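You operate a simulated robot arm through the tools that you are given. There is no shell and no other tool. Be economical: measure what you need, move in short steps, check, and stop when the job is done.

The job below is to be done with a simulated two-armed robot. You get a single attempt, and the scene is never put back.

TASK
Close the wax drawer of the microscope bench. Take the study cast and leave it on the side table. Take the beige survey cast from the microscope bench top behind the spine and put it on the microscope bench top. Put the wax tin on the microscope bench top behind the spine away on the microscope bench top. Put one of the casting rings from the side bench top on the palette. Put one of the wax cakes from the side bench top on the microscope bench spine. Fetch the blue block cast from the side bench top and set it on the side table. Take the felt pad on the side table and put it away on the packing table top. Put the sanding block from the service table on the side table. Put the white blank from the monitor side of the scanner bench top on the receiving table top. Put the grey tin from the monitor side of the scanner bench top on the teal cleaner tin and the green tin on the side bench top. Open the bottom drawer. Do these in any order. Set down upright: survey cast, felt pad, sanding block, tin.

The check looks at the end state, three seconds after you hand in, the way a careful person would. Anything else that was tipped, shoved, dropped, spilled or broken makes it a failure.

THE ROBOT
Two 7-joint arms with two-finger parallel grippers on one trunk, on a base that drives. Base frame: it is fixed to the floor where the robot stands at the start and does not move with it; the origin is under the middle of the robot, x ahead of it, y to its left, z up. Lengths are in mm, angles in degrees, forces in N, time in s.
The left shoulder is at the start at [60, 147, 520], the right one opposite. With the tool pointing down near the work surface each hand reaches from about 100 to 660 mm from the robot's upright axis, wherever it stands, measured 20 degrees to its own side. Places, roughly: blank [-4250, 1000, 750]; block cast [-1250, 3250, 750]; bottom drawer [-1400, 1400, 200]; casting ring (6x6x6 cm) [400, 3400, 800]; cleaner tin (8x8x3 cm) [-4300, 0, 800]; felt pad (5x6x5 cm) [-2300, 3200, 800]; microscope bench spine [1300, -300, 900]; microscope bench top [1700, -300, 800]; packing table top [-9100, 1600, 800]; palette (21x9x2 cm) [-3400, 3200, 800]; receiving table top [-7600, 3100, 800]; sanding block (5x4x5 cm) [-3600, 3200, 800]; side bench top [-700, 3400, 800]; side table [-2500, 3400, 800]; study cast (12x5x5 cm) [800, 200, 800]; survey cast [750, 500, 750]; tin [-4250, -250, 750]; wax cake (5x6x2 cm) [-700, 3300, 800]; wax drawer of the microscope bench [700, 0, 600]; wax tin (7x7x3 cm) [800, -300, 800]. Payload 3.43 kg a hand.
The tool frame of a hand sits at the grasp point between the pads (the TCP): z along the fingers, y along the line on which they close. The tips reach 30 mm beyond it. The gripper opens to 94 mm. The fingers are 28 mm wide and 10 mm thick; the gripper's body (50 by 96 mm) begins 55 mm behind the TCP.
Orientation is that of the tool frame in the base frame, as a unit quaternion [w, x, y, z]. With the fingers straight down and closing along the base's y, the tool's x points along the base's -x, its y along +y and its z along -z.

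THE INTERFACE
- The arms move only by the tool drive_tool. It takes "left_motion", "right_motion" or both (then of equal length, played together; a hand with none holds still); each is text: rows parted by semicolons, each of 7 numbers parted by spaces: the shift along the base's x, y, z in mm, then the turn, a rotation vector about the base's x, y, z in degrees, then the finger opening in mm, from 0 to 94. In form: tx ty tz wx wy wz fingers; .... A call has 1 to 8 rows; each row is the pose to reach, as a shift and turn from the pose commanded when the call began. Each row takes 0.2 s and may step no farther than 50 mm and 8.6 degrees from the row before; otherwise, or with a gripper value out of range, the whole call is refused. A pose out of reach is approached as far as the arm can. The call stops where the force on the tool passes 40 N (or 10 N more than at its start, if that is more) or the arm is blocked; 0.2 s more then pass. Each finger travels about 72 mm/s and halts on what it meets, pressing with about 40 N; the grip force reading is that of the motor and also rises with nothing between the fingers. The clock runs only during rows and for 0.2 s after the last one: add rows that repeat a pose to give the fingers time. It gives the time, the measured TCP pose, the force on the tool (base axes), the opening and the grip force at its end, in the units of the frame above (readings bear some noise), with the torque about the TCP (base axes, N m) and any sound that the robot's microphone picked up.
- Cameras (640 x 400 px; columns grow to the right, rows downward): "scene" is now at [49.2, 10.8, 1150.1]; the picture's right is [0.20, -0.98, 0.00], its down [-0.59, -0.12, -0.80] and it looks along [0.78, 0.16, -0.61] (base axes); focal length 248 px, centre (320, 200). "left" rides on the left gripper at [76, -14, -103] in its tool frame; the picture's right is [0.18, 0.98, 0.00], its down [-0.75, 0.14, -0.64] and it looks along [-0.63, 0.12, 0.77] (tool axes); focal length 243 px, centre (320, 200). "right" rides on the right gripper at [76, 14, -102] in its tool frame; the picture's right is [-0.18, 0.98, 0.00], its down [-0.75, -0.14, -0.64] and it looks along [-0.63, -0.12, 0.77] (tool axes); focal length 243 px, centre (320, 200).
- capture(camera): a new picture of that camera. It takes no simulated time.
- move_column(by): slides the trunk up (or, below 0, down) by that many mm; the arms and the scene camera ride with it, the base frame stays. It gives what a move gives, with no picture.
- roll_base(legs): drives the robot by 1 to 6 legs, each [ahead, left, turn to the left] in mm, mm and degrees, along the robot's own axes; the way and the turn of a leg run together, so that a leg with both is an arc; at most 1500 mm and 180 degrees a leg. The arms and the cameras ride along, it lands a little off, and it stops where it bumps. It gives what a move gives.
- aim_head(pan, tilt): turns the head with the scene camera to pan (to the left, within 86 degrees either way) and tilt (down, from -29 to 69), counted from straight ahead of the robot. It gives what a move gives.
- measure_at(camera, pixels): for up to 12 pixels [column, row] of the newest picture of that camera ("zoom" is the newest enlarged one), the place [x, y, z] in the base frame of the surface seen there, good to about 3 mm, but the place of the scene camera against the robot may be out by one fixed shift of up to 12 mm in any direction. It takes no simulated time.
- inspect(camera, box): a new picture of the part [left, top, right, bottom] of that camera's present view, enlarged. It takes no simulated time.
- sign_off(): hands the job in; it is judged then, once.

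Keep the steps short. Do not move on a guess: measure, check each grasp and each placing, and mend mistakes. In all there are 378 turns and 352 pictures (those below and enlarged ones count). Leave the grippers open and the arms clear of the work at the hand-in unless told otherwise, and finish with a single line.

The tools are called after ">>>" by a JSON object that holds its "name" and its "arguments". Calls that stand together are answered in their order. drive_tool: Moves the arms, as the interface text tells. Its arguments: {"type":"object","properties":{"left_motion":{"type":"string"},"right_motion":{"type":"string"}},"required":[]} The other tools are called the same way: move_column (by) slides the trunk up or down; roll_base (legs) drives the base; aim_head (pan, tilt) turns the head that bears the scene camera; capture (camera) takes a picture; measure_at (camera, pixels) gives the place of the surface under pixels of a picture; inspect (camera, box) takes an enlarged picture of a part of a camera's view; sign_off () hands the job in.

At the start:

```text
t: 0.0
left_tool_pos: [283.5, 254.7, 966.9]
left_orientation: [0.0, 0.0, 1.0, 0.0]
left_contact_force: [0.7, 0.1, 0.3]
left_ft_torque: [-0.01, 0.0, 0.0]
left_finger_gap: 94.0
left_gripper_force: 0.1
right_tool_pos: [308.2, -47.0, 967.4]
right_orientation: [0.0, 0.0, 1.0, 0.0]
right_contact_force: [0.9, -0.2, 0.1]
right_ft_torque: [0.01, -0.01, 0.0]
right_finger_gap: 94.1
right_gripper_force: 0.0
trunk travel left (down, up): [-227.0, 23.0]
robot x, y, heading: [-2.4, -1.9, 0.3]
head pan, tilt: [11.8, 37.2]
```

scene: 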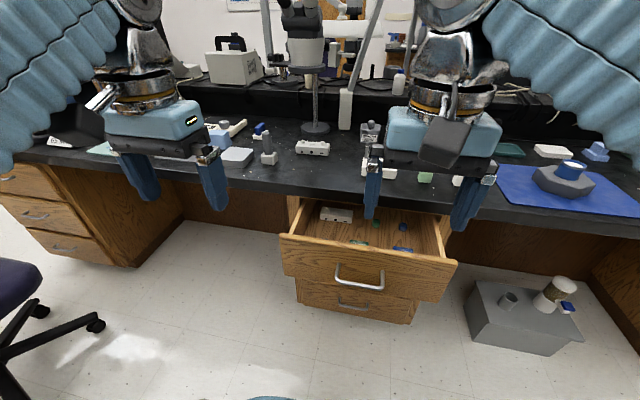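
right: 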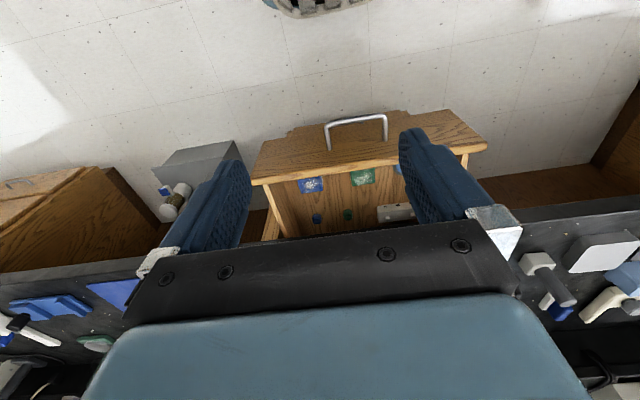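
left: 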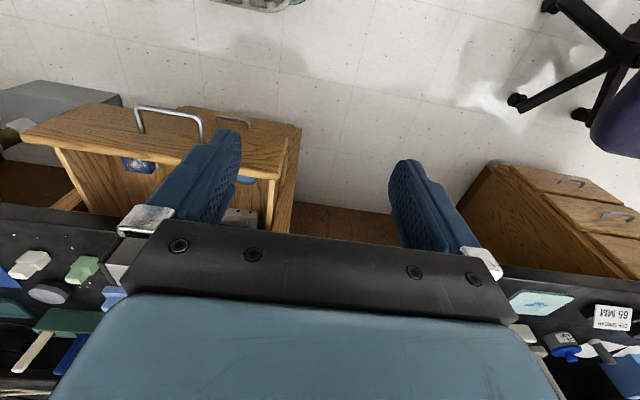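

I'll start with closer looks at the bench in front of me.

>>> {"name": "inspect", "arguments": {"camera": "scene", "box": [180, 60, 420, 210]}}

>>> {"name": "inspect", "arguments": {"camera": "scene", "box": [400, 60, 640, 210]}}

>>> {"name": "inspect", "arguments": {"camera": "scene", "box": [0, 60, 240, 210]}}

```text
2.67 times, centred on (300, 135) of scene
```

zoom: 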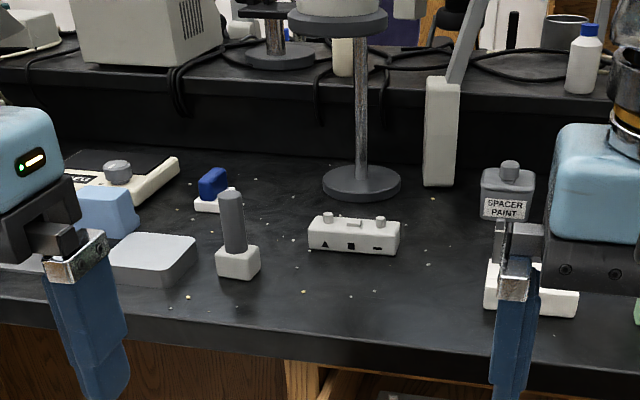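

```text
2.67 times, centred on (520, 135) of scene
```

zoom: 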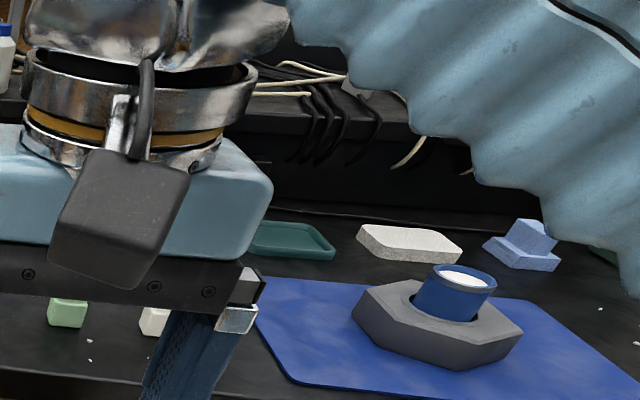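

```text
2.67 times, centred on (120, 135) of scene
```

zoom: 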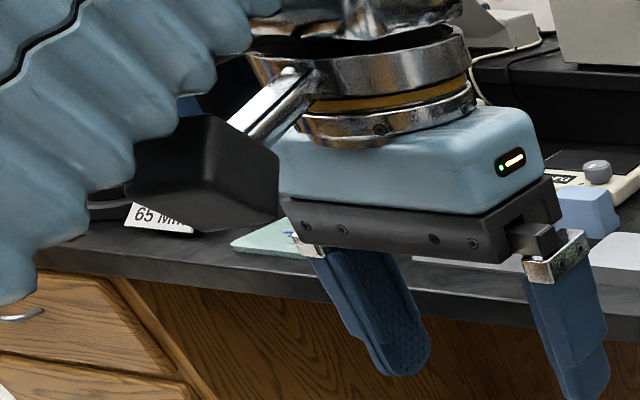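

I'll measure the drawer, bench edge and several candidates.

>>> {"name": "capture", "arguments": {"camera": "scene"}}

>>> {"name": "measure_at", "arguments": {"camera": "scene", "pixels": [[360, 283], [300, 262], [430, 290], [360, 262], [312, 147], [269, 157], [237, 157], [260, 130], [425, 178], [369, 128], [568, 180], [280, 192]]}}

```text
345 pictures are left
```

scene: 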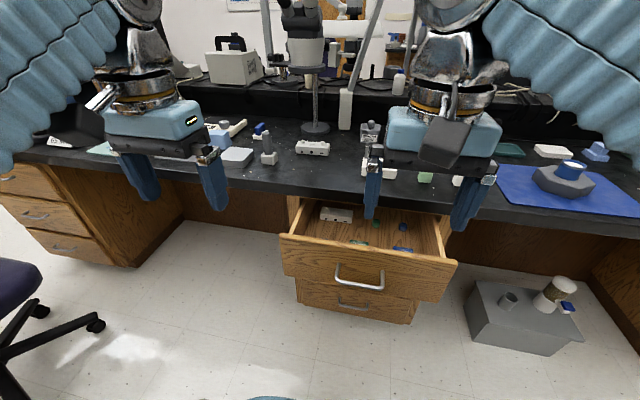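

```text
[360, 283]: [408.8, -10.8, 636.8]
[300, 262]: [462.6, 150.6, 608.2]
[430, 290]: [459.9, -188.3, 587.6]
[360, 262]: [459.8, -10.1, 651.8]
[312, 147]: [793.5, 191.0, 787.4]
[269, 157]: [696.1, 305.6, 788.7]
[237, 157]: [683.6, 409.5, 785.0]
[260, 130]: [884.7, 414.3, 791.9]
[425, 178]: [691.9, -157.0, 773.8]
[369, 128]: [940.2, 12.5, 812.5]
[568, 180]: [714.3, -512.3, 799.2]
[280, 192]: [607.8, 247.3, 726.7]
```

Table top is about z 760, the drawer front is at x≈460 with its handle at x≈408. I'll close the right fingers, lower and tilt the hand forward in front of the drawer, to push it shut.

>>> {"name": "drive_tool", "arguments": {"right_motion": "0 0 -45 0 -8 0 60; 0 10 -90 0 -16 0 30; 0 20 -135 0 -24 0 0; 0 30 -180 0 -32 0 0; 0 35 -225 0 -40 0 0; 0 37 -265 0 -48 0 0; 0 37 -285 0 -56 0 0; 0 37 -285 0 -60 0 0"}}

>>> {"name": "capture", "arguments": {"camera": "scene"}}

>>> {"name": "capture", "arguments": {"camera": "right"}}

```text
t: 1.8
left_tool_pos: [283.2, 253.9, 967.7]
left_orientation: [-0.001, 0.001, 1.0, 0.0]
left_contact_force: [0.4, 0.6, 0.3]
left_ft_torque: [-0.02, -0.02, -0.03]
left_finger_gap: 93.8
left_gripper_force: 0.1
right_tool_pos: [315.8, 12.9, 695.6]
right_orientation: [0.501, 0.0, 0.865, 0.0]
right_contact_force: [0.2, -0.3, 0.7]
right_ft_torque: [0.0, -0.02, 0.0]
right_finger_gap: 0.0
right_gripper_force: 32.7
right hand out of reach, approached as far as the arm can: row 7, 8
trunk travel left (down, up): [-227.0, 23.0]
robot x, y, heading: [1.2, 1.0, 0.0]
head pan, tilt: [11.8, 37.2]
```

```text
344 pictures are left
```

scene: 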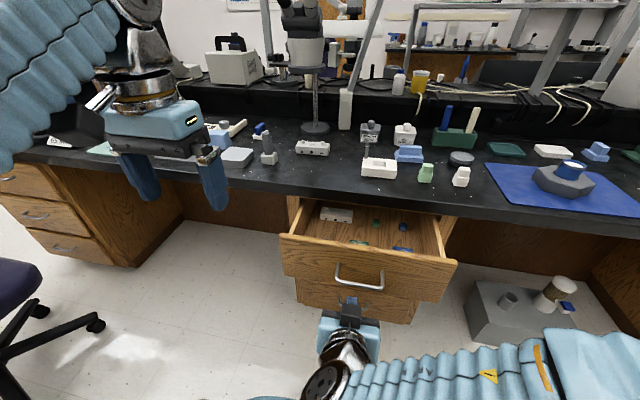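

```text
343 pictures are left
```

right: 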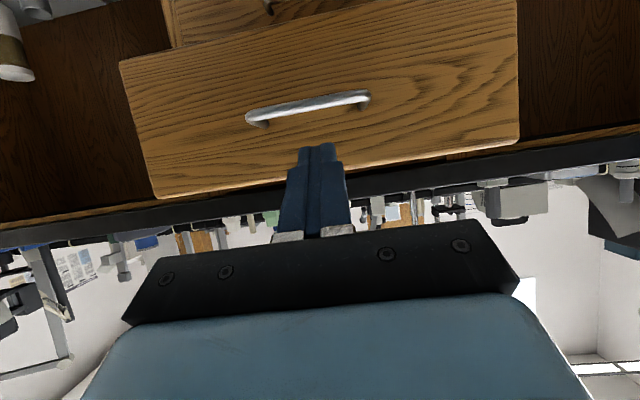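

Hand is aligned with the drawer centre. I'll lower the trunk 15 mm so the tips are near z 665, then push forward.

>>> {"name": "move_column", "arguments": {"by": -15}}

>>> {"name": "drive_tool", "arguments": {"right_motion": "40 0 0 0 0 0 0; 80 0 0 0 0 0 0; 110 0 0 0 0 0 0; 140 0 0 0 0 0 0; 170 0 0 0 0 0 0; 200 0 0 0 0 0 0; 225 0 0 0 0 0 0; 250 0 0 0 0 0 0"}}

>>> {"name": "capture", "arguments": {"camera": "scene"}}

```text
t: 2.4
left_tool_pos: [284.0, 254.2, 952.6]
left_orientation: [0.0, 0.0, 1.0, 0.0]
left_contact_force: [0.4, -0.2, 0.0]
left_ft_torque: [0.03, -0.03, -0.03]
left_finger_gap: 94.1
left_gripper_force: 0.1
right_tool_pos: [313.8, 11.3, 680.6]
right_orientation: [0.5, 0.0, 0.866, -0.001]
right_contact_force: [0.1, -0.9, -0.5]
right_ft_torque: [-0.01, -0.02, -0.04]
right_finger_gap: 0.1
right_gripper_force: 32.4
trunk travel left (down, up): [-212.0, 38.0]
robot x, y, heading: [3.6, -1.4, 0.0]
head pan, tilt: [11.8, 37.2]
```

```text
t: 4.2
left_tool_pos: [284.8, 254.8, 951.9]
left_orientation: [0.0, -0.001, 1.0, 0.0]
left_contact_force: [-0.4, -0.1, -0.2]
left_ft_torque: [-0.02, -0.02, -0.03]
left_finger_gap: 93.9
left_gripper_force: 0.0
right_tool_pos: [564.3, 11.7, 681.4]
right_orientation: [0.5, 0.0, 0.866, -0.001]
right_contact_force: [0.1, -0.5, 0.4]
right_ft_torque: [0.01, 0.0, 0.02]
right_finger_gap: 0.0
right_gripper_force: 32.9
trunk travel left (down, up): [-212.0, 38.0]
robot x, y, heading: [-2.0, 0.4, 0.0]
head pan, tilt: [11.8, 37.2]
```

```text
342 pictures are left
```

scene: 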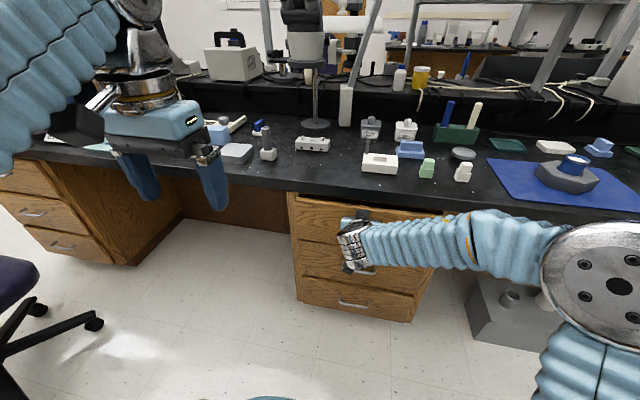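

The drawer is almost shut; I'll push further until I feel the stop.

>>> {"name": "drive_tool", "arguments": {"right_motion": "10 0 0 0 0 0 0; 20 0 0 0 0 0 0; 30 0 0 0 0 0 0; 40 0 0 0 0 0 0; 50 0 0 0 0 0 0; 60 0 0 0 0 0 0"}}

>>> {"name": "capture", "arguments": {"camera": "scene"}}

```text
t: 5.0
left_tool_pos: [281.6, 252.9, 952.7]
left_orientation: [0.001, 0.001, 1.0, 0.0]
left_contact_force: [0.5, 0.2, -0.7]
left_ft_torque: [0.01, -0.01, 0.0]
left_finger_gap: 94.2
left_gripper_force: 0.1
right_tool_pos: [588.3, 12.3, 680.4]
right_orientation: [0.499, 0.001, 0.867, 0.0]
right_contact_force: [-20.1, -6.4, 9.1]
right_ft_torque: [0.0, -0.19, -0.21]
right_finger_gap: 0.0
right_gripper_force: 33.4
trunk travel left (down, up): [-212.0, 38.0]
robot x, y, heading: [-4.2, 0.8, 0.1]
head pan, tilt: [11.8, 37.2]
stopped in row 4 (right hand): the force on the tool passed its limit at 53 N (the readings are from after the stop); the commanded pose is now the measured one
```

```text
341 pictures are left
```

scene: 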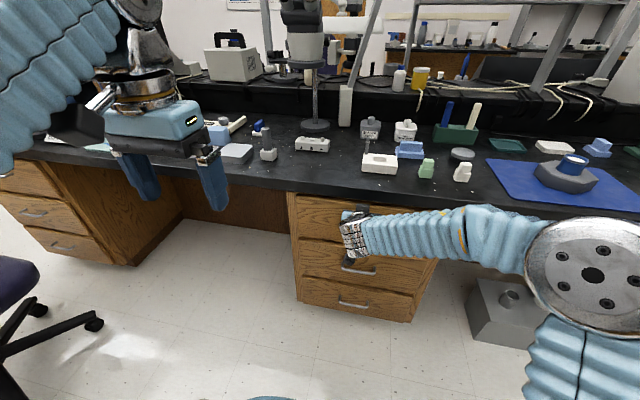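

The drawer hit its stop flush. Retract back, raise and straighten the right hand.

>>> {"name": "drive_tool", "arguments": {"right_motion": "-40 0 0 0 0 0 0; -85 0 0 0 0 0 0; -130 0 0 0 0 0 0; -175 0 0 0 0 0 0; -220 0 0 0 0 0 0; -260 0 10 0 0 0 0; -280 0 30 0 8 0 0; -280 0 60 0 16 0 0"}}

>>> {"name": "drive_tool", "arguments": {"right_motion": "0 -20 45 0 8 0 40; 0 -40 90 0 16 0 90; 0 -60 135 0 24 0 90; 0 -80 180 0 32 0 90; 0 -100 220 0 40 0 90; 0 -100 220 0 44 0 90"}}

>>> {"name": "capture", "arguments": {"camera": "scene"}}

```text
t: 6.8
left_tool_pos: [284.8, 254.3, 952.8]
left_orientation: [0.0, 0.0, 1.0, 0.0]
left_contact_force: [-0.1, 0.8, -0.2]
left_ft_torque: [0.02, 0.02, 0.0]
left_finger_gap: 93.9
left_gripper_force: 0.0
right_tool_pos: [310.2, 12.7, 739.5]
right_orientation: [0.372, 0.0, 0.928, 0.0]
right_contact_force: [-0.9, -0.4, 0.0]
right_ft_torque: [0.04, 0.01, -0.01]
right_finger_gap: 0.0
right_gripper_force: 32.9
trunk travel left (down, up): [-212.0, 38.0]
robot x, y, heading: [-2.4, -3.6, -0.0]
head pan, tilt: [11.8, 37.2]
```

```text
t: 8.2
left_tool_pos: [285.1, 255.5, 952.1]
left_orientation: [0.0, 0.0, 1.0, 0.0]
left_contact_force: [0.0, -0.4, -0.6]
left_ft_torque: [-0.01, -0.04, -0.01]
left_finger_gap: 94.0
left_gripper_force: 0.0
right_tool_pos: [313.5, -85.6, 954.6]
right_orientation: [0.015, -0.004, 1.0, -0.004]
right_contact_force: [0.8, -0.1, 0.0]
right_ft_torque: [0.02, -0.04, -0.03]
right_finger_gap: 89.8
right_gripper_force: 0.0
right hand out of reach, approached as far as the arm can: row 6
trunk travel left (down, up): [-212.0, 38.0]
robot x, y, heading: [0.8, -0.3, 0.0]
head pan, tilt: [11.8, 37.2]
```

```text
340 pictures are left
```

scene: 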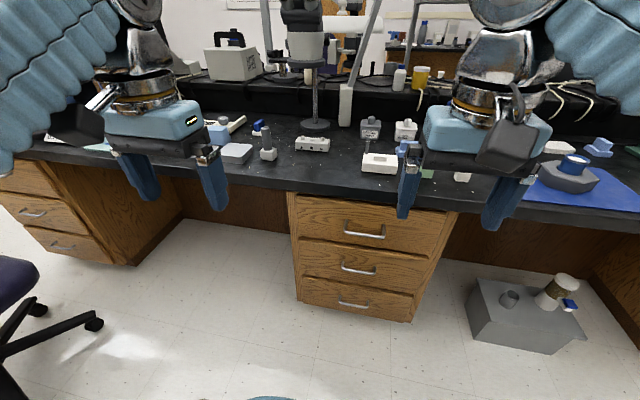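

I need to see the left part of the bench; I'll shift both hands to the right.

>>> {"name": "drive_tool", "arguments": {"left_motion": "0 -45 0 0 0 0 94; 0 -90 0 0 0 0 94; 0 -135 0 0 0 0 94; 0 -150 0 0 0 0 94", "right_motion": "0 -30 0 0 0 0 90; 0 -60 0 0 0 0 90; 0 -90 0 0 0 0 90; 0 -100 0 0 0 0 90"}}

>>> {"name": "aim_head", "arguments": {"pan": 30, "tilt": 32}}

>>> {"name": "capture", "arguments": {"camera": "scene"}}

>>> {"name": "inspect", "arguments": {"camera": "scene", "box": [140, 80, 400, 240]}}

```text
t: 9.2
left_tool_pos: [284.0, 104.8, 953.0]
left_orientation: [0.0, 0.001, 1.0, -0.001]
left_contact_force: [-0.5, 1.1, 0.1]
left_ft_torque: [-0.06, -0.05, 0.03]
left_finger_gap: 94.1
left_gripper_force: 0.0
right_tool_pos: [310.8, -184.5, 954.8]
right_orientation: [-0.003, -0.003, 1.0, -0.002]
right_contact_force: [-0.6, 0.0, 1.3]
right_ft_torque: [-0.03, -0.06, 0.0]
right_finger_gap: 90.0
right_gripper_force: 0.0
trunk travel left (down, up): [-212.0, 38.0]
robot x, y, heading: [-1.1, 0.8, 0.0]
head pan, tilt: [11.8, 37.2]
```

```text
t: 10.0
left_tool_pos: [284.3, 104.1, 951.9]
left_orientation: [0.0, 0.0, 1.0, 0.0]
left_contact_force: [0.6, -0.3, 0.3]
left_ft_torque: [0.02, -0.01, 0.01]
left_finger_gap: 94.2
left_gripper_force: 0.0
right_tool_pos: [312.1, -184.0, 955.1]
right_orientation: [-0.004, -0.001, 1.0, -0.001]
right_contact_force: [-0.9, -0.3, 0.3]
right_ft_torque: [0.03, 0.04, 0.0]
right_finger_gap: 90.2
right_gripper_force: 0.1
trunk travel left (down, up): [-212.0, 38.0]
robot x, y, heading: [1.0, -0.0, -0.1]
head pan, tilt: [30.0, 32.0]
```

```text
339 pictures are left
```

scene: 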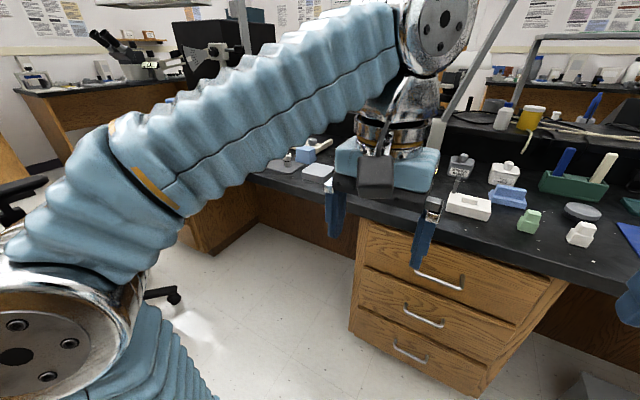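

```text
2.46 times, centred on (270, 160) of scene
```

zoom: 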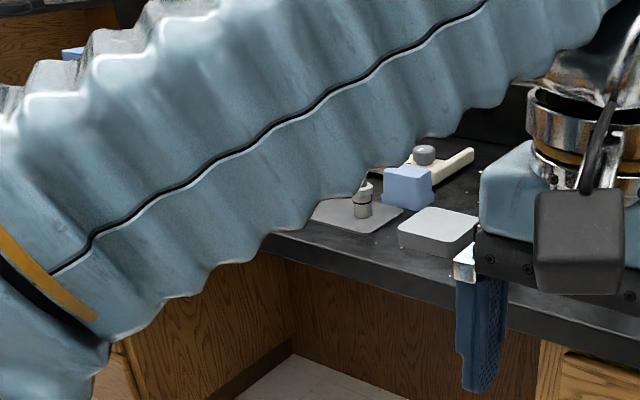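

The left elbow blocks the view. I'll tuck the left hand low, as worked for the right one.

>>> {"name": "drive_tool", "arguments": {"left_motion": "0 10 -45 0 -8 0 94; 0 20 -90 0 -16 0 94; 0 30 -135 0 -24 0 94; 0 40 -180 0 -32 0 94; 0 40 -220 0 -40 0 94; 0 40 -240 0 -48 0 94; 0 40 -240 0 -56 0 94"}}

>>> {"name": "capture", "arguments": {"camera": "scene"}}

>>> {"name": "inspect", "arguments": {"camera": "scene", "box": [140, 80, 400, 240]}}

```text
t: 11.6
left_tool_pos: [305.0, 121.7, 776.8]
left_orientation: [0.469, 0.0, 0.883, 0.001]
left_contact_force: [0.5, -0.3, 0.8]
left_ft_torque: [0.0, 0.03, 0.01]
left_finger_gap: 94.2
left_gripper_force: 0.1
left hand out of reach, approached as far as the arm can: row 6, 7
right_tool_pos: [313.1, -185.9, 953.3]
right_orientation: [-0.003, 0.0, 1.0, 0.0]
right_contact_force: [0.7, 0.7, -0.6]
right_ft_torque: [-0.03, 0.0, 0.02]
right_finger_gap: 90.2
right_gripper_force: 0.1
trunk travel left (down, up): [-212.0, 38.0]
robot x, y, heading: [-1.4, -2.9, -0.0]
head pan, tilt: [30.0, 32.0]
```

```text
337 pictures are left
```

scene: 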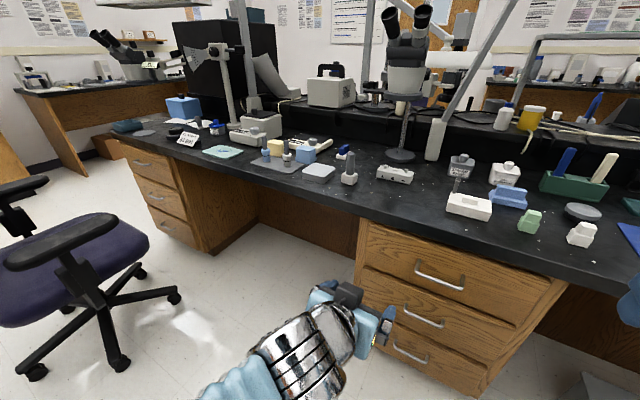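

```text
2.46 times, centred on (270, 160) of scene
```

zoom: 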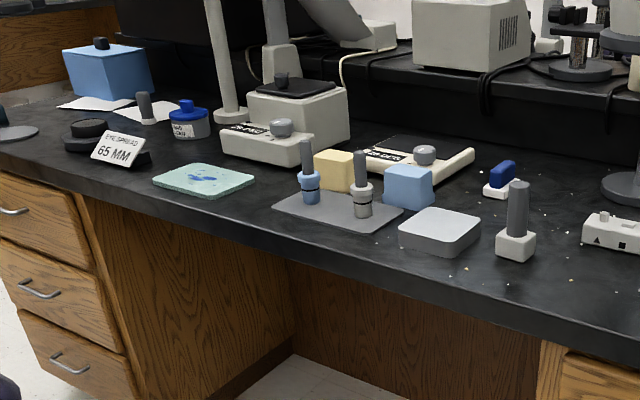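

The beige block is at zoom (334,168) beside a blue one. I'll measure it and others.

>>> {"name": "measure_at", "arguments": {"camera": "zoom", "pixels": [[334, 155], [334, 180], [318, 165], [353, 165], [334, 190], [290, 205], [408, 172], [612, 220], [612, 238], [590, 235], [640, 235]]}}

>>> {"name": "inspect", "arguments": {"camera": "scene", "box": [400, 80, 640, 240]}}

>>> {"name": "measure_at", "arguments": {"camera": "scene", "pixels": [[582, 211], [440, 130], [530, 150], [560, 160], [400, 155], [365, 100], [380, 170], [395, 170], [410, 175]]}}

```text
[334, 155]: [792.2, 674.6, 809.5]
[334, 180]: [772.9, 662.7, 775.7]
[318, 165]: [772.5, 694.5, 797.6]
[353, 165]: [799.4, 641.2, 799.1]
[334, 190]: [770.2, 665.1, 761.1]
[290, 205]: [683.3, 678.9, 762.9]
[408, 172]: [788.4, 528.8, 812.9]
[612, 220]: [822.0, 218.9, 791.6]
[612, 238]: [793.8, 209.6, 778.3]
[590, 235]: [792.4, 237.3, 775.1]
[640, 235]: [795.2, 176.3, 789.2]
```

```text
2.50 times, centred on (520, 160) of scene
```

zoom: 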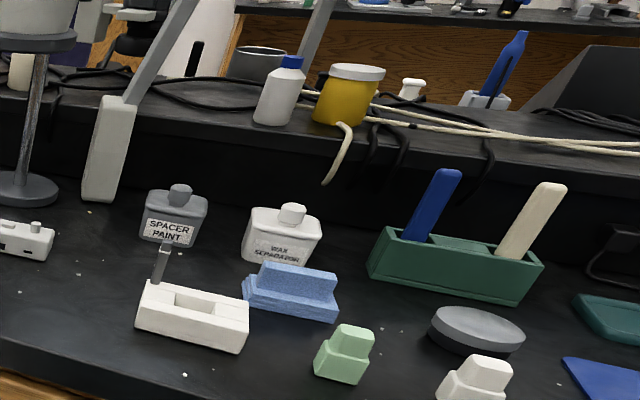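

```text
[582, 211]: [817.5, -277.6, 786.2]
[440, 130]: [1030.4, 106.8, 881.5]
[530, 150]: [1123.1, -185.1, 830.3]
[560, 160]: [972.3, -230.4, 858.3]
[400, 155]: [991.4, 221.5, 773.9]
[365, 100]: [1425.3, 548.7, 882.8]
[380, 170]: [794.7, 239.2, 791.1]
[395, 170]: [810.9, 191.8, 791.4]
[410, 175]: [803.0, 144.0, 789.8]
```

Survey cast (beige) top is at about (795,668,810). I'll raise the left hand, and check where the chair stands before driving.

>>> {"name": "measure_at", "arguments": {"camera": "scene", "pixels": [[145, 240], [180, 295], [100, 230], [50, 235], [15, 195], [160, 210], [230, 250], [40, 370]]}}

>>> {"name": "drive_tool", "arguments": {"left_motion": "0 10 45 0 8 0 94; 0 20 90 0 16 0 94; 0 30 135 0 24 0 94; 0 40 180 0 32 0 94; 0 50 210 0 40 0 94; 0 50 220 0 48 0 94; 0 50 220 0 56 0 94"}}

```text
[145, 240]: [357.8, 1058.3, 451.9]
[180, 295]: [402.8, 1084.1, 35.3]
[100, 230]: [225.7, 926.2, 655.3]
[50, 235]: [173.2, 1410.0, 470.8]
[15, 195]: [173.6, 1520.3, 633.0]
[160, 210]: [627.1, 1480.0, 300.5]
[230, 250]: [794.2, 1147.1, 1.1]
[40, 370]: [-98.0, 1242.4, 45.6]
```

```text
t: 13.2
left_tool_pos: [307.4, 181.8, 975.9]
left_orientation: [0.027, 0.001, 1.0, 0.001]
left_contact_force: [0.1, 0.3, -0.5]
left_ft_torque: [-0.03, 0.01, 0.0]
left_finger_gap: 93.9
left_gripper_force: 0.0
left hand out of reach, approached as far as the arm can: row 6, 7
right_tool_pos: [312.8, -186.7, 953.2]
right_orientation: [-0.003, -0.001, 1.0, -0.001]
right_contact_force: [-0.4, 0.3, -0.1]
right_ft_torque: [-0.01, -0.02, 0.0]
right_finger_gap: 90.0
right_gripper_force: 0.2
trunk travel left (down, up): [-212.0, 38.0]
robot x, y, heading: [-0.2, 1.0, -0.1]
head pan, tilt: [30.0, 32.0]
```

Chair is at y>900; I'll stop at y≈415 with clearance. Driving left then ahead.

>>> {"name": "roll_base", "arguments": {"legs": [[0, 415, 0], [280, 0, 0]]}}

>>> {"name": "aim_head", "arguments": {"pan": 15, "tilt": 45}}

>>> {"name": "capture", "arguments": {"camera": "scene"}}

>>> {"name": "capture", "arguments": {"camera": "left"}}

```text
t: 17.4
left_tool_pos: [587.9, 599.0, 975.7]
left_orientation: [0.028, -0.005, 1.0, 0.001]
left_contact_force: [0.8, 0.1, 0.7]
left_ft_torque: [-0.01, -0.04, -0.03]
left_finger_gap: 94.3
left_gripper_force: 0.1
right_tool_pos: [594.1, 229.9, 954.5]
right_orientation: [-0.004, -0.004, 1.0, -0.001]
right_contact_force: [-0.8, 0.1, 0.4]
right_ft_torque: [0.0, 0.0, 0.04]
right_finger_gap: 90.0
right_gripper_force: 0.1
trunk travel left (down, up): [-212.0, 38.0]
robot x, y, heading: [281.6, 412.6, 0.5]
head pan, tilt: [30.0, 32.0]
```

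```text
t: 18.1
left_tool_pos: [588.8, 598.8, 975.9]
left_orientation: [0.027, -0.005, 1.0, 0.001]
left_contact_force: [-0.9, 0.4, 0.1]
left_ft_torque: [0.0, 0.01, -0.03]
left_finger_gap: 93.7
left_gripper_force: 0.1
right_tool_pos: [596.6, 230.3, 953.8]
right_orientation: [-0.003, -0.003, 1.0, -0.001]
right_contact_force: [-0.5, 0.8, 0.2]
right_ft_torque: [-0.02, 0.0, 0.03]
right_finger_gap: 90.0
right_gripper_force: 0.0
trunk travel left (down, up): [-212.0, 38.0]
robot x, y, heading: [282.8, 414.8, 0.4]
head pan, tilt: [15.0, 45.0]
```

```text
334 pictures are left
```

scene: 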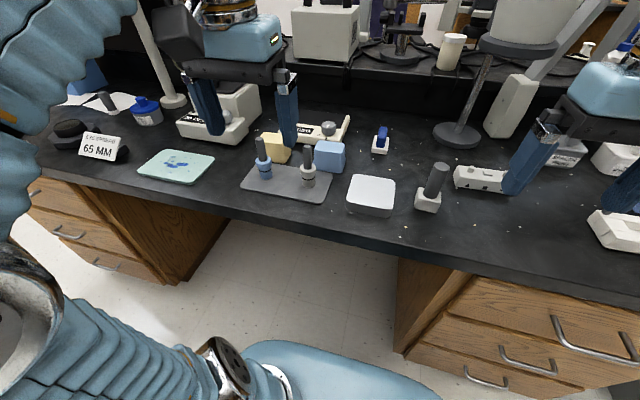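

```text
333 pictures are left
```

left: 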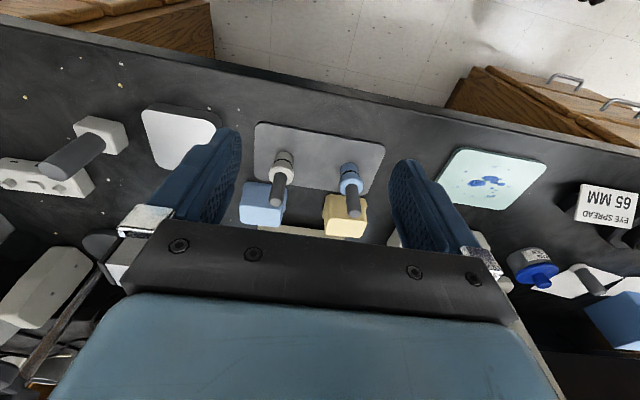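

Now measure beige cast from the wrist camera and scene camera, plus the posts' tops.

>>> {"name": "measure_at", "arguments": {"camera": "left", "pixels": [[345, 205], [330, 200], [362, 200], [345, 228], [262, 195], [351, 195], [355, 165], [275, 195], [283, 160]]}}

>>> {"name": "measure_at", "arguments": {"camera": "scene", "pixels": [[274, 140], [286, 146], [272, 155], [330, 146], [260, 140], [263, 165], [311, 145]]}}

>>> {"name": "inspect", "arguments": {"camera": "left", "box": [220, 130, 420, 255]}}

```text
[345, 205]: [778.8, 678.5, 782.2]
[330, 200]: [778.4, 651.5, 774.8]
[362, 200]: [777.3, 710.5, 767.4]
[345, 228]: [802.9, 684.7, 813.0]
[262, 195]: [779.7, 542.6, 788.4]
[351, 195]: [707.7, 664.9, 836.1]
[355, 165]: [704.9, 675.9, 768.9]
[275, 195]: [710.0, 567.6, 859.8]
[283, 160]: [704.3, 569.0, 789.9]
```

```text
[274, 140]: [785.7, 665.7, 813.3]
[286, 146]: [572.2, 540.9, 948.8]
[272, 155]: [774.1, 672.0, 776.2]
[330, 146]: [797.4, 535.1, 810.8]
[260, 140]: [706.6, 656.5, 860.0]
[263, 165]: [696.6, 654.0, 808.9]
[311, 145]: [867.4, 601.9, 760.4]
```

```text
3.20 times, centred on (320, 192) of left
```

zoom: 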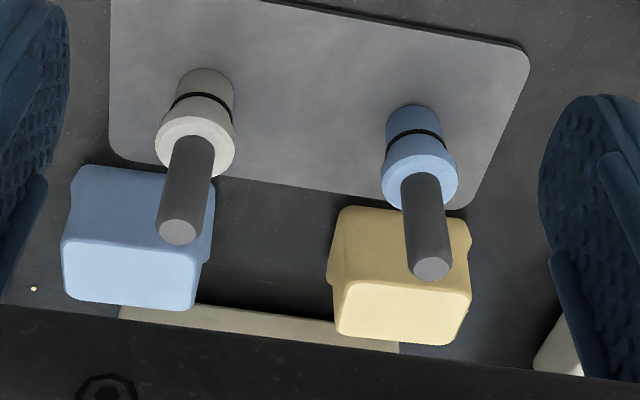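

>>> {"name": "measure_at", "arguments": {"camera": "zoom", "pixels": [[350, 288], [463, 297], [342, 330], [455, 337], [400, 320], [338, 212], [466, 222], [430, 268], [70, 250], [180, 265], [75, 295], [185, 305]]}}

```text
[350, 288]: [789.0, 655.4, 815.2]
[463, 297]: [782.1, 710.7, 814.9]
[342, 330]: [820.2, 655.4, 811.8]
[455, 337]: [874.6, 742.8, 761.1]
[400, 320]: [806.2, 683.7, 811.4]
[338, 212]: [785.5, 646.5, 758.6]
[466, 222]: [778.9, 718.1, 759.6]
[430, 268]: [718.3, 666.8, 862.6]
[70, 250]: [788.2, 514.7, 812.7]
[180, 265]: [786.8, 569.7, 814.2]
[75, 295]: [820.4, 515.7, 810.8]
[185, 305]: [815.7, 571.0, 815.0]
```

Beige cast: centre ≈ (803,683), y 646–718, top 813. The blue post's rod (706,667, top 863) is under where the wrist camera would pass, so I'll tilt the hand 12° backward and approach from above.

>>> {"name": "drive_tool", "arguments": {"left_motion": "45 20 0 0 5 0 94; 90 40 0 0 10 0 94; 135 60 0 0 15 0 94; 180 75 0 0 15 0 94; 215 84 0 0 15 0 94"}}

>>> {"name": "capture", "arguments": {"camera": "left"}}

>>> {"name": "capture", "arguments": {"camera": "scene"}}

```text
t: 19.3
left_tool_pos: [728.0, 669.8, 882.8]
left_orientation: [-0.102, -0.003, 0.995, 0.002]
left_contact_force: [-0.5, 0.4, -0.3]
left_ft_torque: [0.03, -0.01, -0.04]
left_finger_gap: 94.2
left_gripper_force: 0.1
left hand out of reach, approached as far as the arm can: row 1, 2, 3, 4, 5
right_tool_pos: [595.4, 229.9, 953.8]
right_orientation: [-0.003, -0.003, 1.0, -0.001]
right_contact_force: [-0.1, 0.1, 0.6]
right_ft_torque: [-0.01, 0.02, 0.01]
right_finger_gap: 90.1
right_gripper_force: 0.0
trunk travel left (down, up): [-212.0, 38.0]
robot x, y, heading: [282.9, 414.9, 0.3]
head pan, tilt: [15.0, 45.0]
```

```text
331 pictures are left
```

left: 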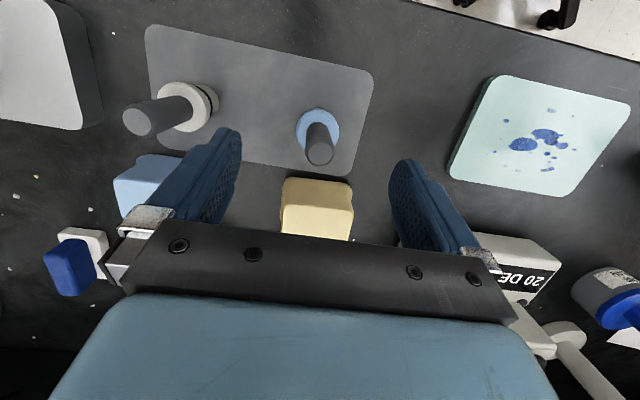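

```text
330 pictures are left
```

scene: 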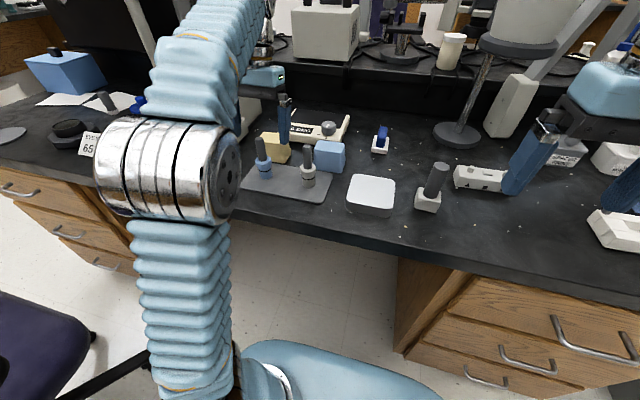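

The hand cannot stay high at that distance; it ended lower, near the post. I'll retract up and back along the way, and check the base's front edge to see whether I can drive closer.

>>> {"name": "measure_at", "arguments": {"camera": "scene", "pixels": [[340, 345], [300, 345], [430, 390], [395, 300], [400, 270], [270, 220]]}}

>>> {"name": "drive_tool", "arguments": {"left_motion": "-10 0 40 0 0 0 94; -40 -15 75 0 0 0 94; -85 -30 95 0 0 0 94; -120 -40 95 0 0 0 94"}}

```text
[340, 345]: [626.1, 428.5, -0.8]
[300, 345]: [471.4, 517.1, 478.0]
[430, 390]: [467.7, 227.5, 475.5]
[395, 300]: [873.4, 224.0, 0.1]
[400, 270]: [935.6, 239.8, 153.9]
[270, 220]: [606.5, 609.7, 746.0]
```

```text
refused: row 3 steps farther than a row can; nothing moved
```

Base front is ~200 mm ahead of the axis and the bench edge at x≈606, so I can go ~85 mm closer. First retract the hand.

>>> {"name": "drive_tool", "arguments": {"left_motion": "-5 0 40 0 0 0 94; -30 -10 75 0 0 0 94; -70 -20 95 0 0 0 94; -115 -35 95 0 0 0 94; -140 -50 95 0 0 0 94"}}

>>> {"name": "roll_base", "arguments": {"legs": [[85, 0, 0]]}}

```text
t: 20.5
left_tool_pos: [613.6, 630.5, 908.3]
left_orientation: [-0.104, -0.006, 0.995, 0.003]
left_contact_force: [0.0, -0.9, 0.6]
left_ft_torque: [0.1, -0.04, -0.01]
left_finger_gap: 94.0
left_gripper_force: 0.2
left hand out of reach, approached as far as the arm can: row 1, 2, 3, 4, 5
right_tool_pos: [595.1, 228.1, 953.6]
right_orientation: [-0.004, -0.003, 1.0, 0.0]
right_contact_force: [0.1, -1.9, -0.6]
right_ft_torque: [0.17, 0.03, -0.02]
right_finger_gap: 90.1
right_gripper_force: 0.1
trunk travel left (down, up): [-212.0, 38.0]
robot x, y, heading: [279.8, 412.0, 0.4]
head pan, tilt: [15.0, 45.0]
```

```text
t: 21.6
left_tool_pos: [699.5, 631.3, 908.6]
left_orientation: [-0.104, -0.003, 0.995, 0.002]
left_contact_force: [-0.1, 0.5, 1.2]
left_ft_torque: [0.0, 0.01, -0.02]
left_finger_gap: 94.0
left_gripper_force: 0.0
right_tool_pos: [682.5, 230.2, 953.4]
right_orientation: [-0.004, -0.003, 1.0, -0.001]
right_contact_force: [-1.3, -0.6, 0.1]
right_ft_torque: [-0.01, -0.01, 0.01]
right_finger_gap: 89.9
right_gripper_force: 0.2
trunk travel left (down, up): [-212.0, 38.0]
robot x, y, heading: [365.7, 414.6, 0.2]
head pan, tilt: [15.0, 45.0]
```

Raise the trunk 35 mm for clearance, then move over the cast in two small steps.

>>> {"name": "move_column", "arguments": {"by": 35}}

>>> {"name": "drive_tool", "arguments": {"left_motion": "20 20 0 0 0 0 94; 45 35 0 0 0 0 94; 75 52 0 0 0 0 94; 103 52 0 0 0 0 94; 103 52 0 0 0 0 94"}}

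>>> {"name": "capture", "arguments": {"camera": "left"}}

```text
t: 22.4
left_tool_pos: [700.4, 630.6, 942.9]
left_orientation: [-0.104, -0.004, 0.995, 0.001]
left_contact_force: [-0.1, 0.1, -0.4]
left_ft_torque: [0.01, -0.01, 0.0]
left_finger_gap: 93.9
left_gripper_force: 0.0
right_tool_pos: [681.8, 230.8, 989.1]
right_orientation: [-0.003, -0.003, 1.0, -0.001]
right_contact_force: [0.1, -0.4, 0.3]
right_ft_torque: [0.03, -0.01, -0.01]
right_finger_gap: 90.1
right_gripper_force: 0.0
trunk travel left (down, up): [-247.0, 3.0]
robot x, y, heading: [368.2, 413.5, 0.3]
head pan, tilt: [15.0, 45.0]
```

```text
t: 23.6
left_tool_pos: [795.8, 682.6, 926.8]
left_orientation: [-0.102, -0.003, 0.995, 0.003]
left_contact_force: [-0.2, -0.2, 1.0]
left_ft_torque: [0.03, -0.03, 0.0]
left_finger_gap: 93.9
left_gripper_force: 0.1
left hand out of reach, approached as far as the arm can: row 2, 3, 4, 5
right_tool_pos: [679.8, 229.1, 988.8]
right_orientation: [-0.002, -0.004, 1.0, -0.001]
right_contact_force: [-0.1, 0.0, -1.5]
right_ft_torque: [0.02, -0.02, 0.0]
right_finger_gap: 90.2
right_gripper_force: 0.0
trunk travel left (down, up): [-247.0, 3.0]
robot x, y, heading: [365.2, 413.0, 0.3]
head pan, tilt: [15.0, 45.0]
```

```text
329 pictures are left
```

left: 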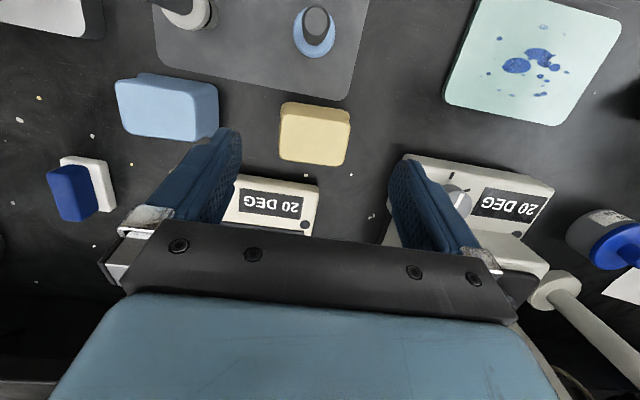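

Measure the cast again from right above.

>>> {"name": "measure_at", "arguments": {"camera": "left", "pixels": [[284, 108], [347, 112], [283, 155], [343, 160], [313, 135], [450, 200], [300, 205], [318, 40]]}}

```text
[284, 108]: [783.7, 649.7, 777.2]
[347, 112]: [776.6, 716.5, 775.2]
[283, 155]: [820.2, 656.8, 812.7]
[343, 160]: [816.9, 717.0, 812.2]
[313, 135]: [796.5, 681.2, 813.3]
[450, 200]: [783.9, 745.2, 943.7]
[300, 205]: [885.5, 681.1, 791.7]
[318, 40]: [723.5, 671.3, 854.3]
```

Descend to TCP z≈803 with the hand centred.

>>> {"name": "drive_tool", "arguments": {"left_motion": "6 2 -40 0 0 0 94; 6 2 -80 0 0 0 94; 6 2 -110 0 0 0 94; 6 2 -124 0 0 0 94"}}

>>> {"name": "capture", "arguments": {"camera": "left"}}

>>> {"name": "capture", "arguments": {"camera": "scene"}}

```text
t: 24.6
left_tool_pos: [802.5, 683.3, 802.0]
left_orientation: [-0.103, -0.004, 0.995, 0.002]
left_contact_force: [-0.3, -0.5, -0.2]
left_ft_torque: [0.0, 0.02, 0.02]
left_finger_gap: 94.1
left_gripper_force: 0.0
right_tool_pos: [681.6, 230.0, 989.1]
right_orientation: [-0.004, -0.004, 1.0, -0.001]
right_contact_force: [0.2, 0.9, -0.1]
right_ft_torque: [0.01, 0.02, 0.02]
right_finger_gap: 90.0
right_gripper_force: 0.1
trunk travel left (down, up): [-247.0, 3.0]
robot x, y, heading: [370.5, 418.3, 0.3]
head pan, tilt: [15.0, 45.0]
```

```text
328 pictures are left
```

left: 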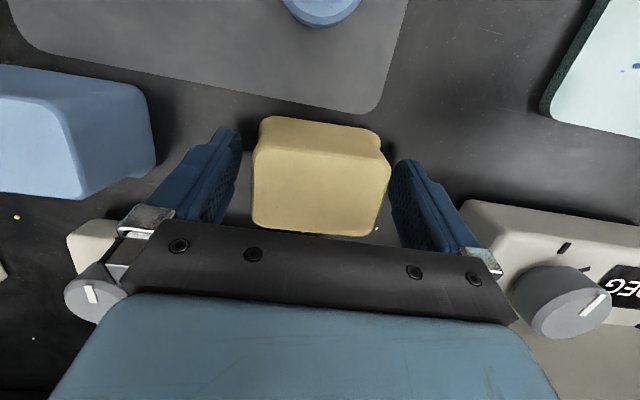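

```text
327 pictures are left
```

scene: 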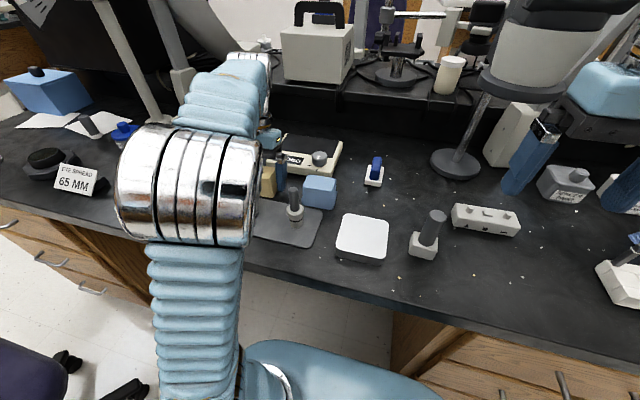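

Centred. Close the grip.

>>> {"name": "drive_tool", "arguments": {"left_motion": "0 0 0 0 0 0 60; 0 0 0 0 0 0 40; 0 0 0 0 0 0 40; 0 0 0 0 0 0 40"}}

>>> {"name": "drive_tool", "arguments": {"left_motion": "0 0 30 0 0 0 40; 0 0 60 0 0 0 40; 0 0 90 0 0 0 40; -20 0 115 0 0 0 40; -60 -10 120 0 0 0 40; -100 -20 120 0 0 0 40; -140 -40 120 0 0 0 40; -180 -60 120 0 0 0 40"}}

>>> {"name": "capture", "arguments": {"camera": "left"}}

>>> {"name": "capture", "arguments": {"camera": "scene"}}

```text
t: 25.6
left_tool_pos: [801.5, 683.9, 801.3]
left_orientation: [-0.103, -0.003, 0.995, 0.002]
left_contact_force: [-0.4, -0.6, -0.4]
left_ft_torque: [-0.01, 0.0, -0.01]
left_finger_gap: 71.8
left_gripper_force: 40.1
right_tool_pos: [682.7, 230.2, 988.4]
right_orientation: [-0.004, -0.003, 1.0, -0.001]
right_contact_force: [-0.1, 1.6, 1.2]
right_ft_torque: [-0.02, 0.02, 0.02]
right_finger_gap: 90.5
right_gripper_force: 0.0
trunk travel left (down, up): [-247.0, 3.0]
robot x, y, heading: [370.4, 413.5, 0.3]
head pan, tilt: [15.0, 45.0]
```

```text
t: 27.4
left_tool_pos: [621.8, 624.5, 923.1]
left_orientation: [-0.104, -0.004, 0.995, 0.001]
left_contact_force: [0.7, 0.7, -3.4]
left_ft_torque: [-0.02, 0.03, 0.0]
left_finger_gap: 71.5
left_gripper_force: 40.3
right_tool_pos: [682.9, 229.6, 989.7]
right_orientation: [-0.004, -0.003, 1.0, -0.001]
right_contact_force: [-0.1, -0.2, 0.0]
right_ft_torque: [-0.02, 0.04, 0.0]
right_finger_gap: 90.0
right_gripper_force: 0.1
trunk travel left (down, up): [-247.0, 3.0]
robot x, y, heading: [368.5, 414.3, 0.3]
head pan, tilt: [15.0, 45.0]
```

```text
326 pictures are left
```

left: 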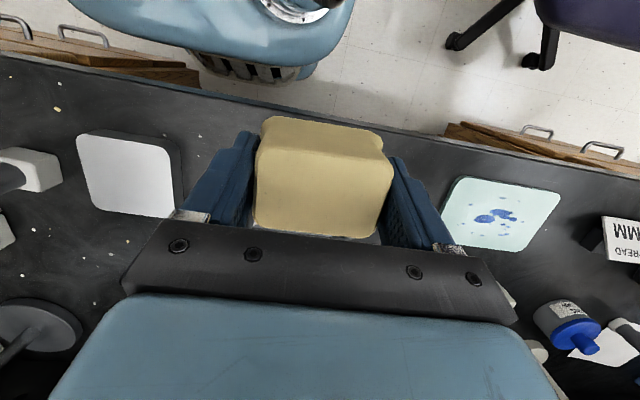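

```text
325 pictures are left
```

scene: 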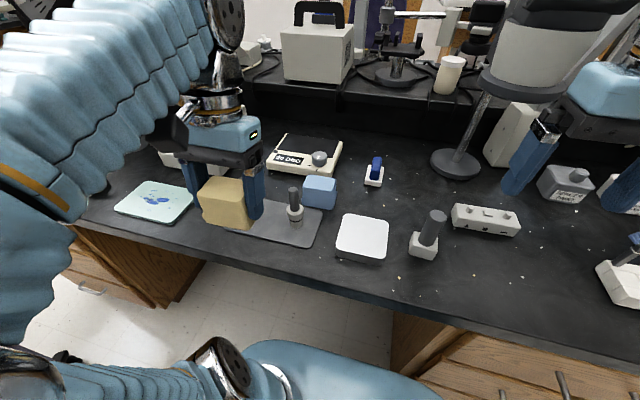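

Cast is held (gap 71.6). Next the wax tin at ≈(817,-277): back off, move right, and forward.

>>> {"name": "roll_base", "arguments": {"legs": [[-120, 0, 0], [0, -520, 0], [75, 0, 0]]}}

>>> {"name": "aim_head", "arguments": {"pan": -15, "tilt": 45}}

>>> {"name": "capture", "arguments": {"camera": "scene"}}

>>> {"name": "capture", "arguments": {"camera": "right"}}

```text
t: 32.0
left_tool_pos: [580.7, 92.8, 923.2]
left_orientation: [-0.103, 0.003, 0.995, 0.002]
left_contact_force: [-0.6, -0.3, -2.6]
left_ft_torque: [0.01, -0.01, -0.01]
left_finger_gap: 71.8
left_gripper_force: 39.9
right_tool_pos: [635.5, -301.7, 988.5]
right_orientation: [-0.003, 0.003, 1.0, 0.0]
right_contact_force: [-0.3, -0.4, 0.2]
right_ft_torque: [0.03, 0.0, -0.04]
right_finger_gap: 90.1
right_gripper_force: 0.0
trunk travel left (down, up): [-247.0, 3.0]
robot x, y, heading: [323.5, -113.5, -0.5]
head pan, tilt: [15.0, 45.0]
```

```text
t: 32.9
left_tool_pos: [580.6, 92.4, 923.9]
left_orientation: [-0.105, 0.003, 0.995, 0.003]
left_contact_force: [-0.8, 0.2, -3.6]
left_ft_torque: [-0.02, -0.01, 0.01]
left_finger_gap: 71.6
left_gripper_force: 39.5
right_tool_pos: [634.1, -302.0, 989.2]
right_orientation: [-0.003, 0.003, 1.0, -0.001]
right_contact_force: [-0.2, 0.7, 0.6]
right_ft_torque: [0.03, -0.02, 0.0]
right_finger_gap: 90.2
right_gripper_force: 0.0
trunk travel left (down, up): [-247.0, 3.0]
robot x, y, heading: [323.6, -115.8, -0.3]
head pan, tilt: [-15.0, 45.0]
```

```text
324 pictures are left
```

scene: 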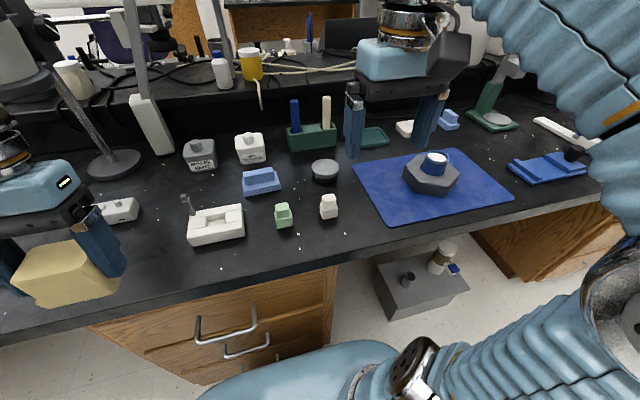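

```text
323 pictures are left
```

right: 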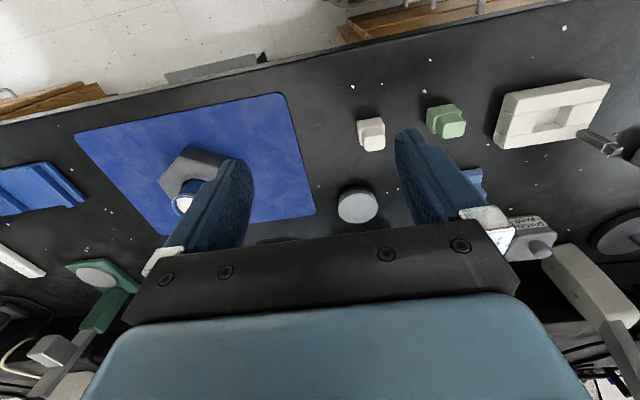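

>>> {"name": "inspect", "arguments": {"camera": "right", "box": [290, 90, 450, 230]}}

>>> {"name": "measure_at", "arguments": {"camera": "right", "pixels": [[358, 207], [340, 210], [377, 210], [358, 190], [357, 222], [366, 192]]}}

>>> {"name": "measure_at", "arguments": {"camera": "scene", "pixels": [[324, 166], [312, 166], [337, 166], [324, 159], [324, 174]]}}

```text
2.86 times, centred on (370, 160) of right
```

zoom: 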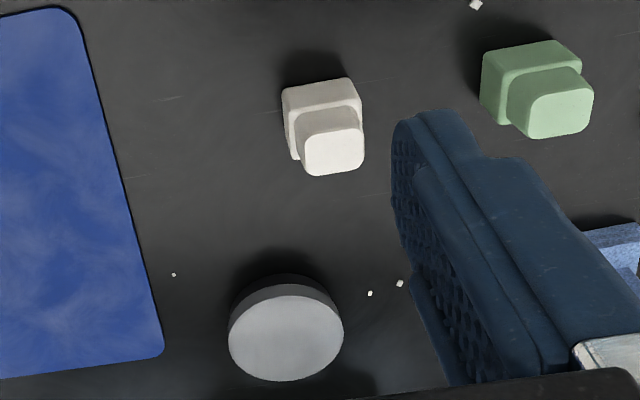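

```text
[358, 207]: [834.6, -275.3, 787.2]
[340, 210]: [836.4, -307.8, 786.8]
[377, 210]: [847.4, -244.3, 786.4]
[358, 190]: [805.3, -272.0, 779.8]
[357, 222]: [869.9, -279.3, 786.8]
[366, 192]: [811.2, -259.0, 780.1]
```

```text
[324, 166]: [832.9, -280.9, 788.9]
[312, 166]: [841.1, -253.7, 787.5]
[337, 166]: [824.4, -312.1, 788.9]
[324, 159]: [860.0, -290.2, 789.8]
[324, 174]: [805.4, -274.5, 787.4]
```

Wax tin: centre (838,-277), top z 787. Approach above it while lowering gently.

>>> {"name": "drive_tool", "arguments": {"right_motion": "40 12 -20 0 0 0 94; 80 17 -45 0 0 0 94; 120 22 -70 0 0 0 94; 160 25 -90 0 0 0 94; 190 25 -105 0 0 0 94; 204 25 -115 0 0 0 94"}}

>>> {"name": "capture", "arguments": {"camera": "right"}}

```text
t: 34.3
left_tool_pos: [580.9, 92.4, 923.5]
left_orientation: [-0.104, 0.003, 0.995, 0.002]
left_contact_force: [-1.0, 0.0, -2.3]
left_ft_torque: [-0.01, 0.03, -0.01]
left_finger_gap: 71.5
left_gripper_force: 40.8
right_tool_pos: [842.8, -276.5, 871.5]
right_orientation: [-0.003, 0.002, 1.0, 0.0]
right_contact_force: [0.3, 0.5, 0.2]
right_ft_torque: [0.02, 0.0, 0.0]
right_finger_gap: 94.1
right_gripper_force: 0.0
trunk travel left (down, up): [-247.0, 3.0]
robot x, y, heading: [322.8, -111.8, -0.2]
head pan, tilt: [-15.0, 45.0]
```

```text
321 pictures are left
```

right: 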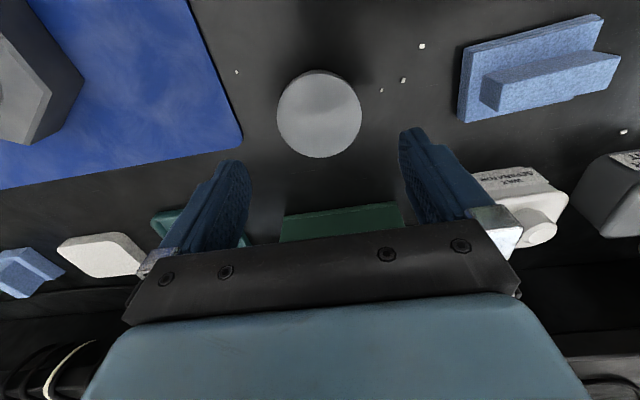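

>>> {"name": "measure_at", "arguments": {"camera": "right", "pixels": [[319, 115], [281, 115], [358, 110], [320, 76], [318, 152], [340, 215], [460, 110]]}}

```text
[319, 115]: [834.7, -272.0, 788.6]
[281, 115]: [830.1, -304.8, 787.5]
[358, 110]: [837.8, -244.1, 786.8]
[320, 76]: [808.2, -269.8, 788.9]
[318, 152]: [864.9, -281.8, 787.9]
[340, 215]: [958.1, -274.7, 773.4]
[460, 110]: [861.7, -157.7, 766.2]
```

Centre (837,-275). Descend and grip.

>>> {"name": "drive_tool", "arguments": {"right_motion": "-5 1 -40 0 0 0 94; -5 1 -78 0 0 0 94; -5 1 -78 0 0 0 80; -5 1 -78 0 0 0 40; -5 1 -78 0 0 0 40; -5 1 -78 0 0 0 40"}}

>>> {"name": "drive_tool", "arguments": {"right_motion": "0 0 30 0 0 0 40; 0 0 70 0 0 0 40; -30 0 95 0 0 0 40; -75 0 110 0 0 0 40; -120 0 125 0 0 0 40; -165 0 140 0 0 0 40; -205 0 150 0 0 0 40; -240 0 150 0 0 0 40"}}

>>> {"name": "capture", "arguments": {"camera": "right"}}

>>> {"name": "capture", "arguments": {"camera": "scene"}}

```text
t: 35.7
left_tool_pos: [580.5, 91.6, 924.2]
left_orientation: [-0.105, 0.002, 0.994, 0.002]
left_contact_force: [-0.6, 0.2, -3.0]
left_ft_torque: [0.01, 0.02, 0.0]
left_finger_gap: 71.4
left_gripper_force: 40.3
right_tool_pos: [836.8, -277.2, 797.1]
right_orientation: [-0.004, 0.003, 1.0, 0.0]
right_contact_force: [-0.2, -0.1, 0.6]
right_ft_torque: [-0.01, 0.01, 0.0]
right_finger_gap: 66.2
right_gripper_force: 40.2
trunk travel left (down, up): [-247.0, 3.0]
robot x, y, heading: [322.7, -115.7, -0.5]
head pan, tilt: [-15.0, 45.0]
```

```text
t: 37.5
left_tool_pos: [581.4, 91.7, 924.1]
left_orientation: [-0.104, 0.003, 0.995, 0.002]
left_contact_force: [0.0, 0.0, -2.8]
left_ft_torque: [-0.03, 0.04, -0.01]
left_finger_gap: 71.4
left_gripper_force: 40.0
right_tool_pos: [595.1, -278.0, 945.6]
right_orientation: [-0.004, 0.004, 1.0, -0.002]
right_contact_force: [1.8, 0.5, -1.8]
right_ft_torque: [0.0, 0.04, 0.04]
right_finger_gap: 66.0
right_gripper_force: 39.7
trunk travel left (down, up): [-247.0, 3.0]
robot x, y, heading: [325.5, -112.7, -0.3]
head pan, tilt: [-15.0, 45.0]
```

```text
320 pictures are left
```

right: 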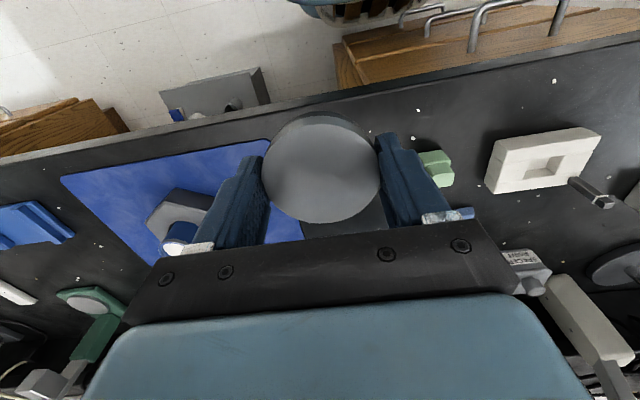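

```text
319 pictures are left
```

scene: 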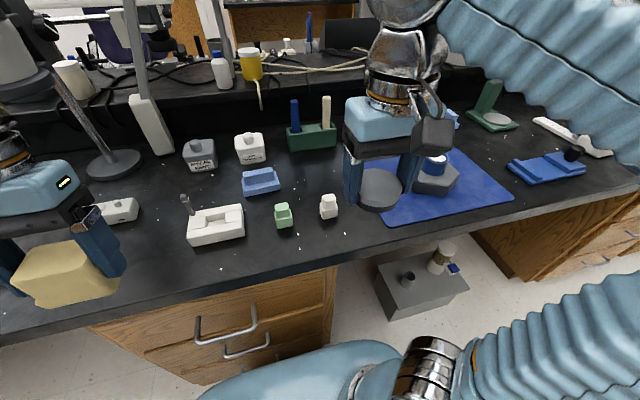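

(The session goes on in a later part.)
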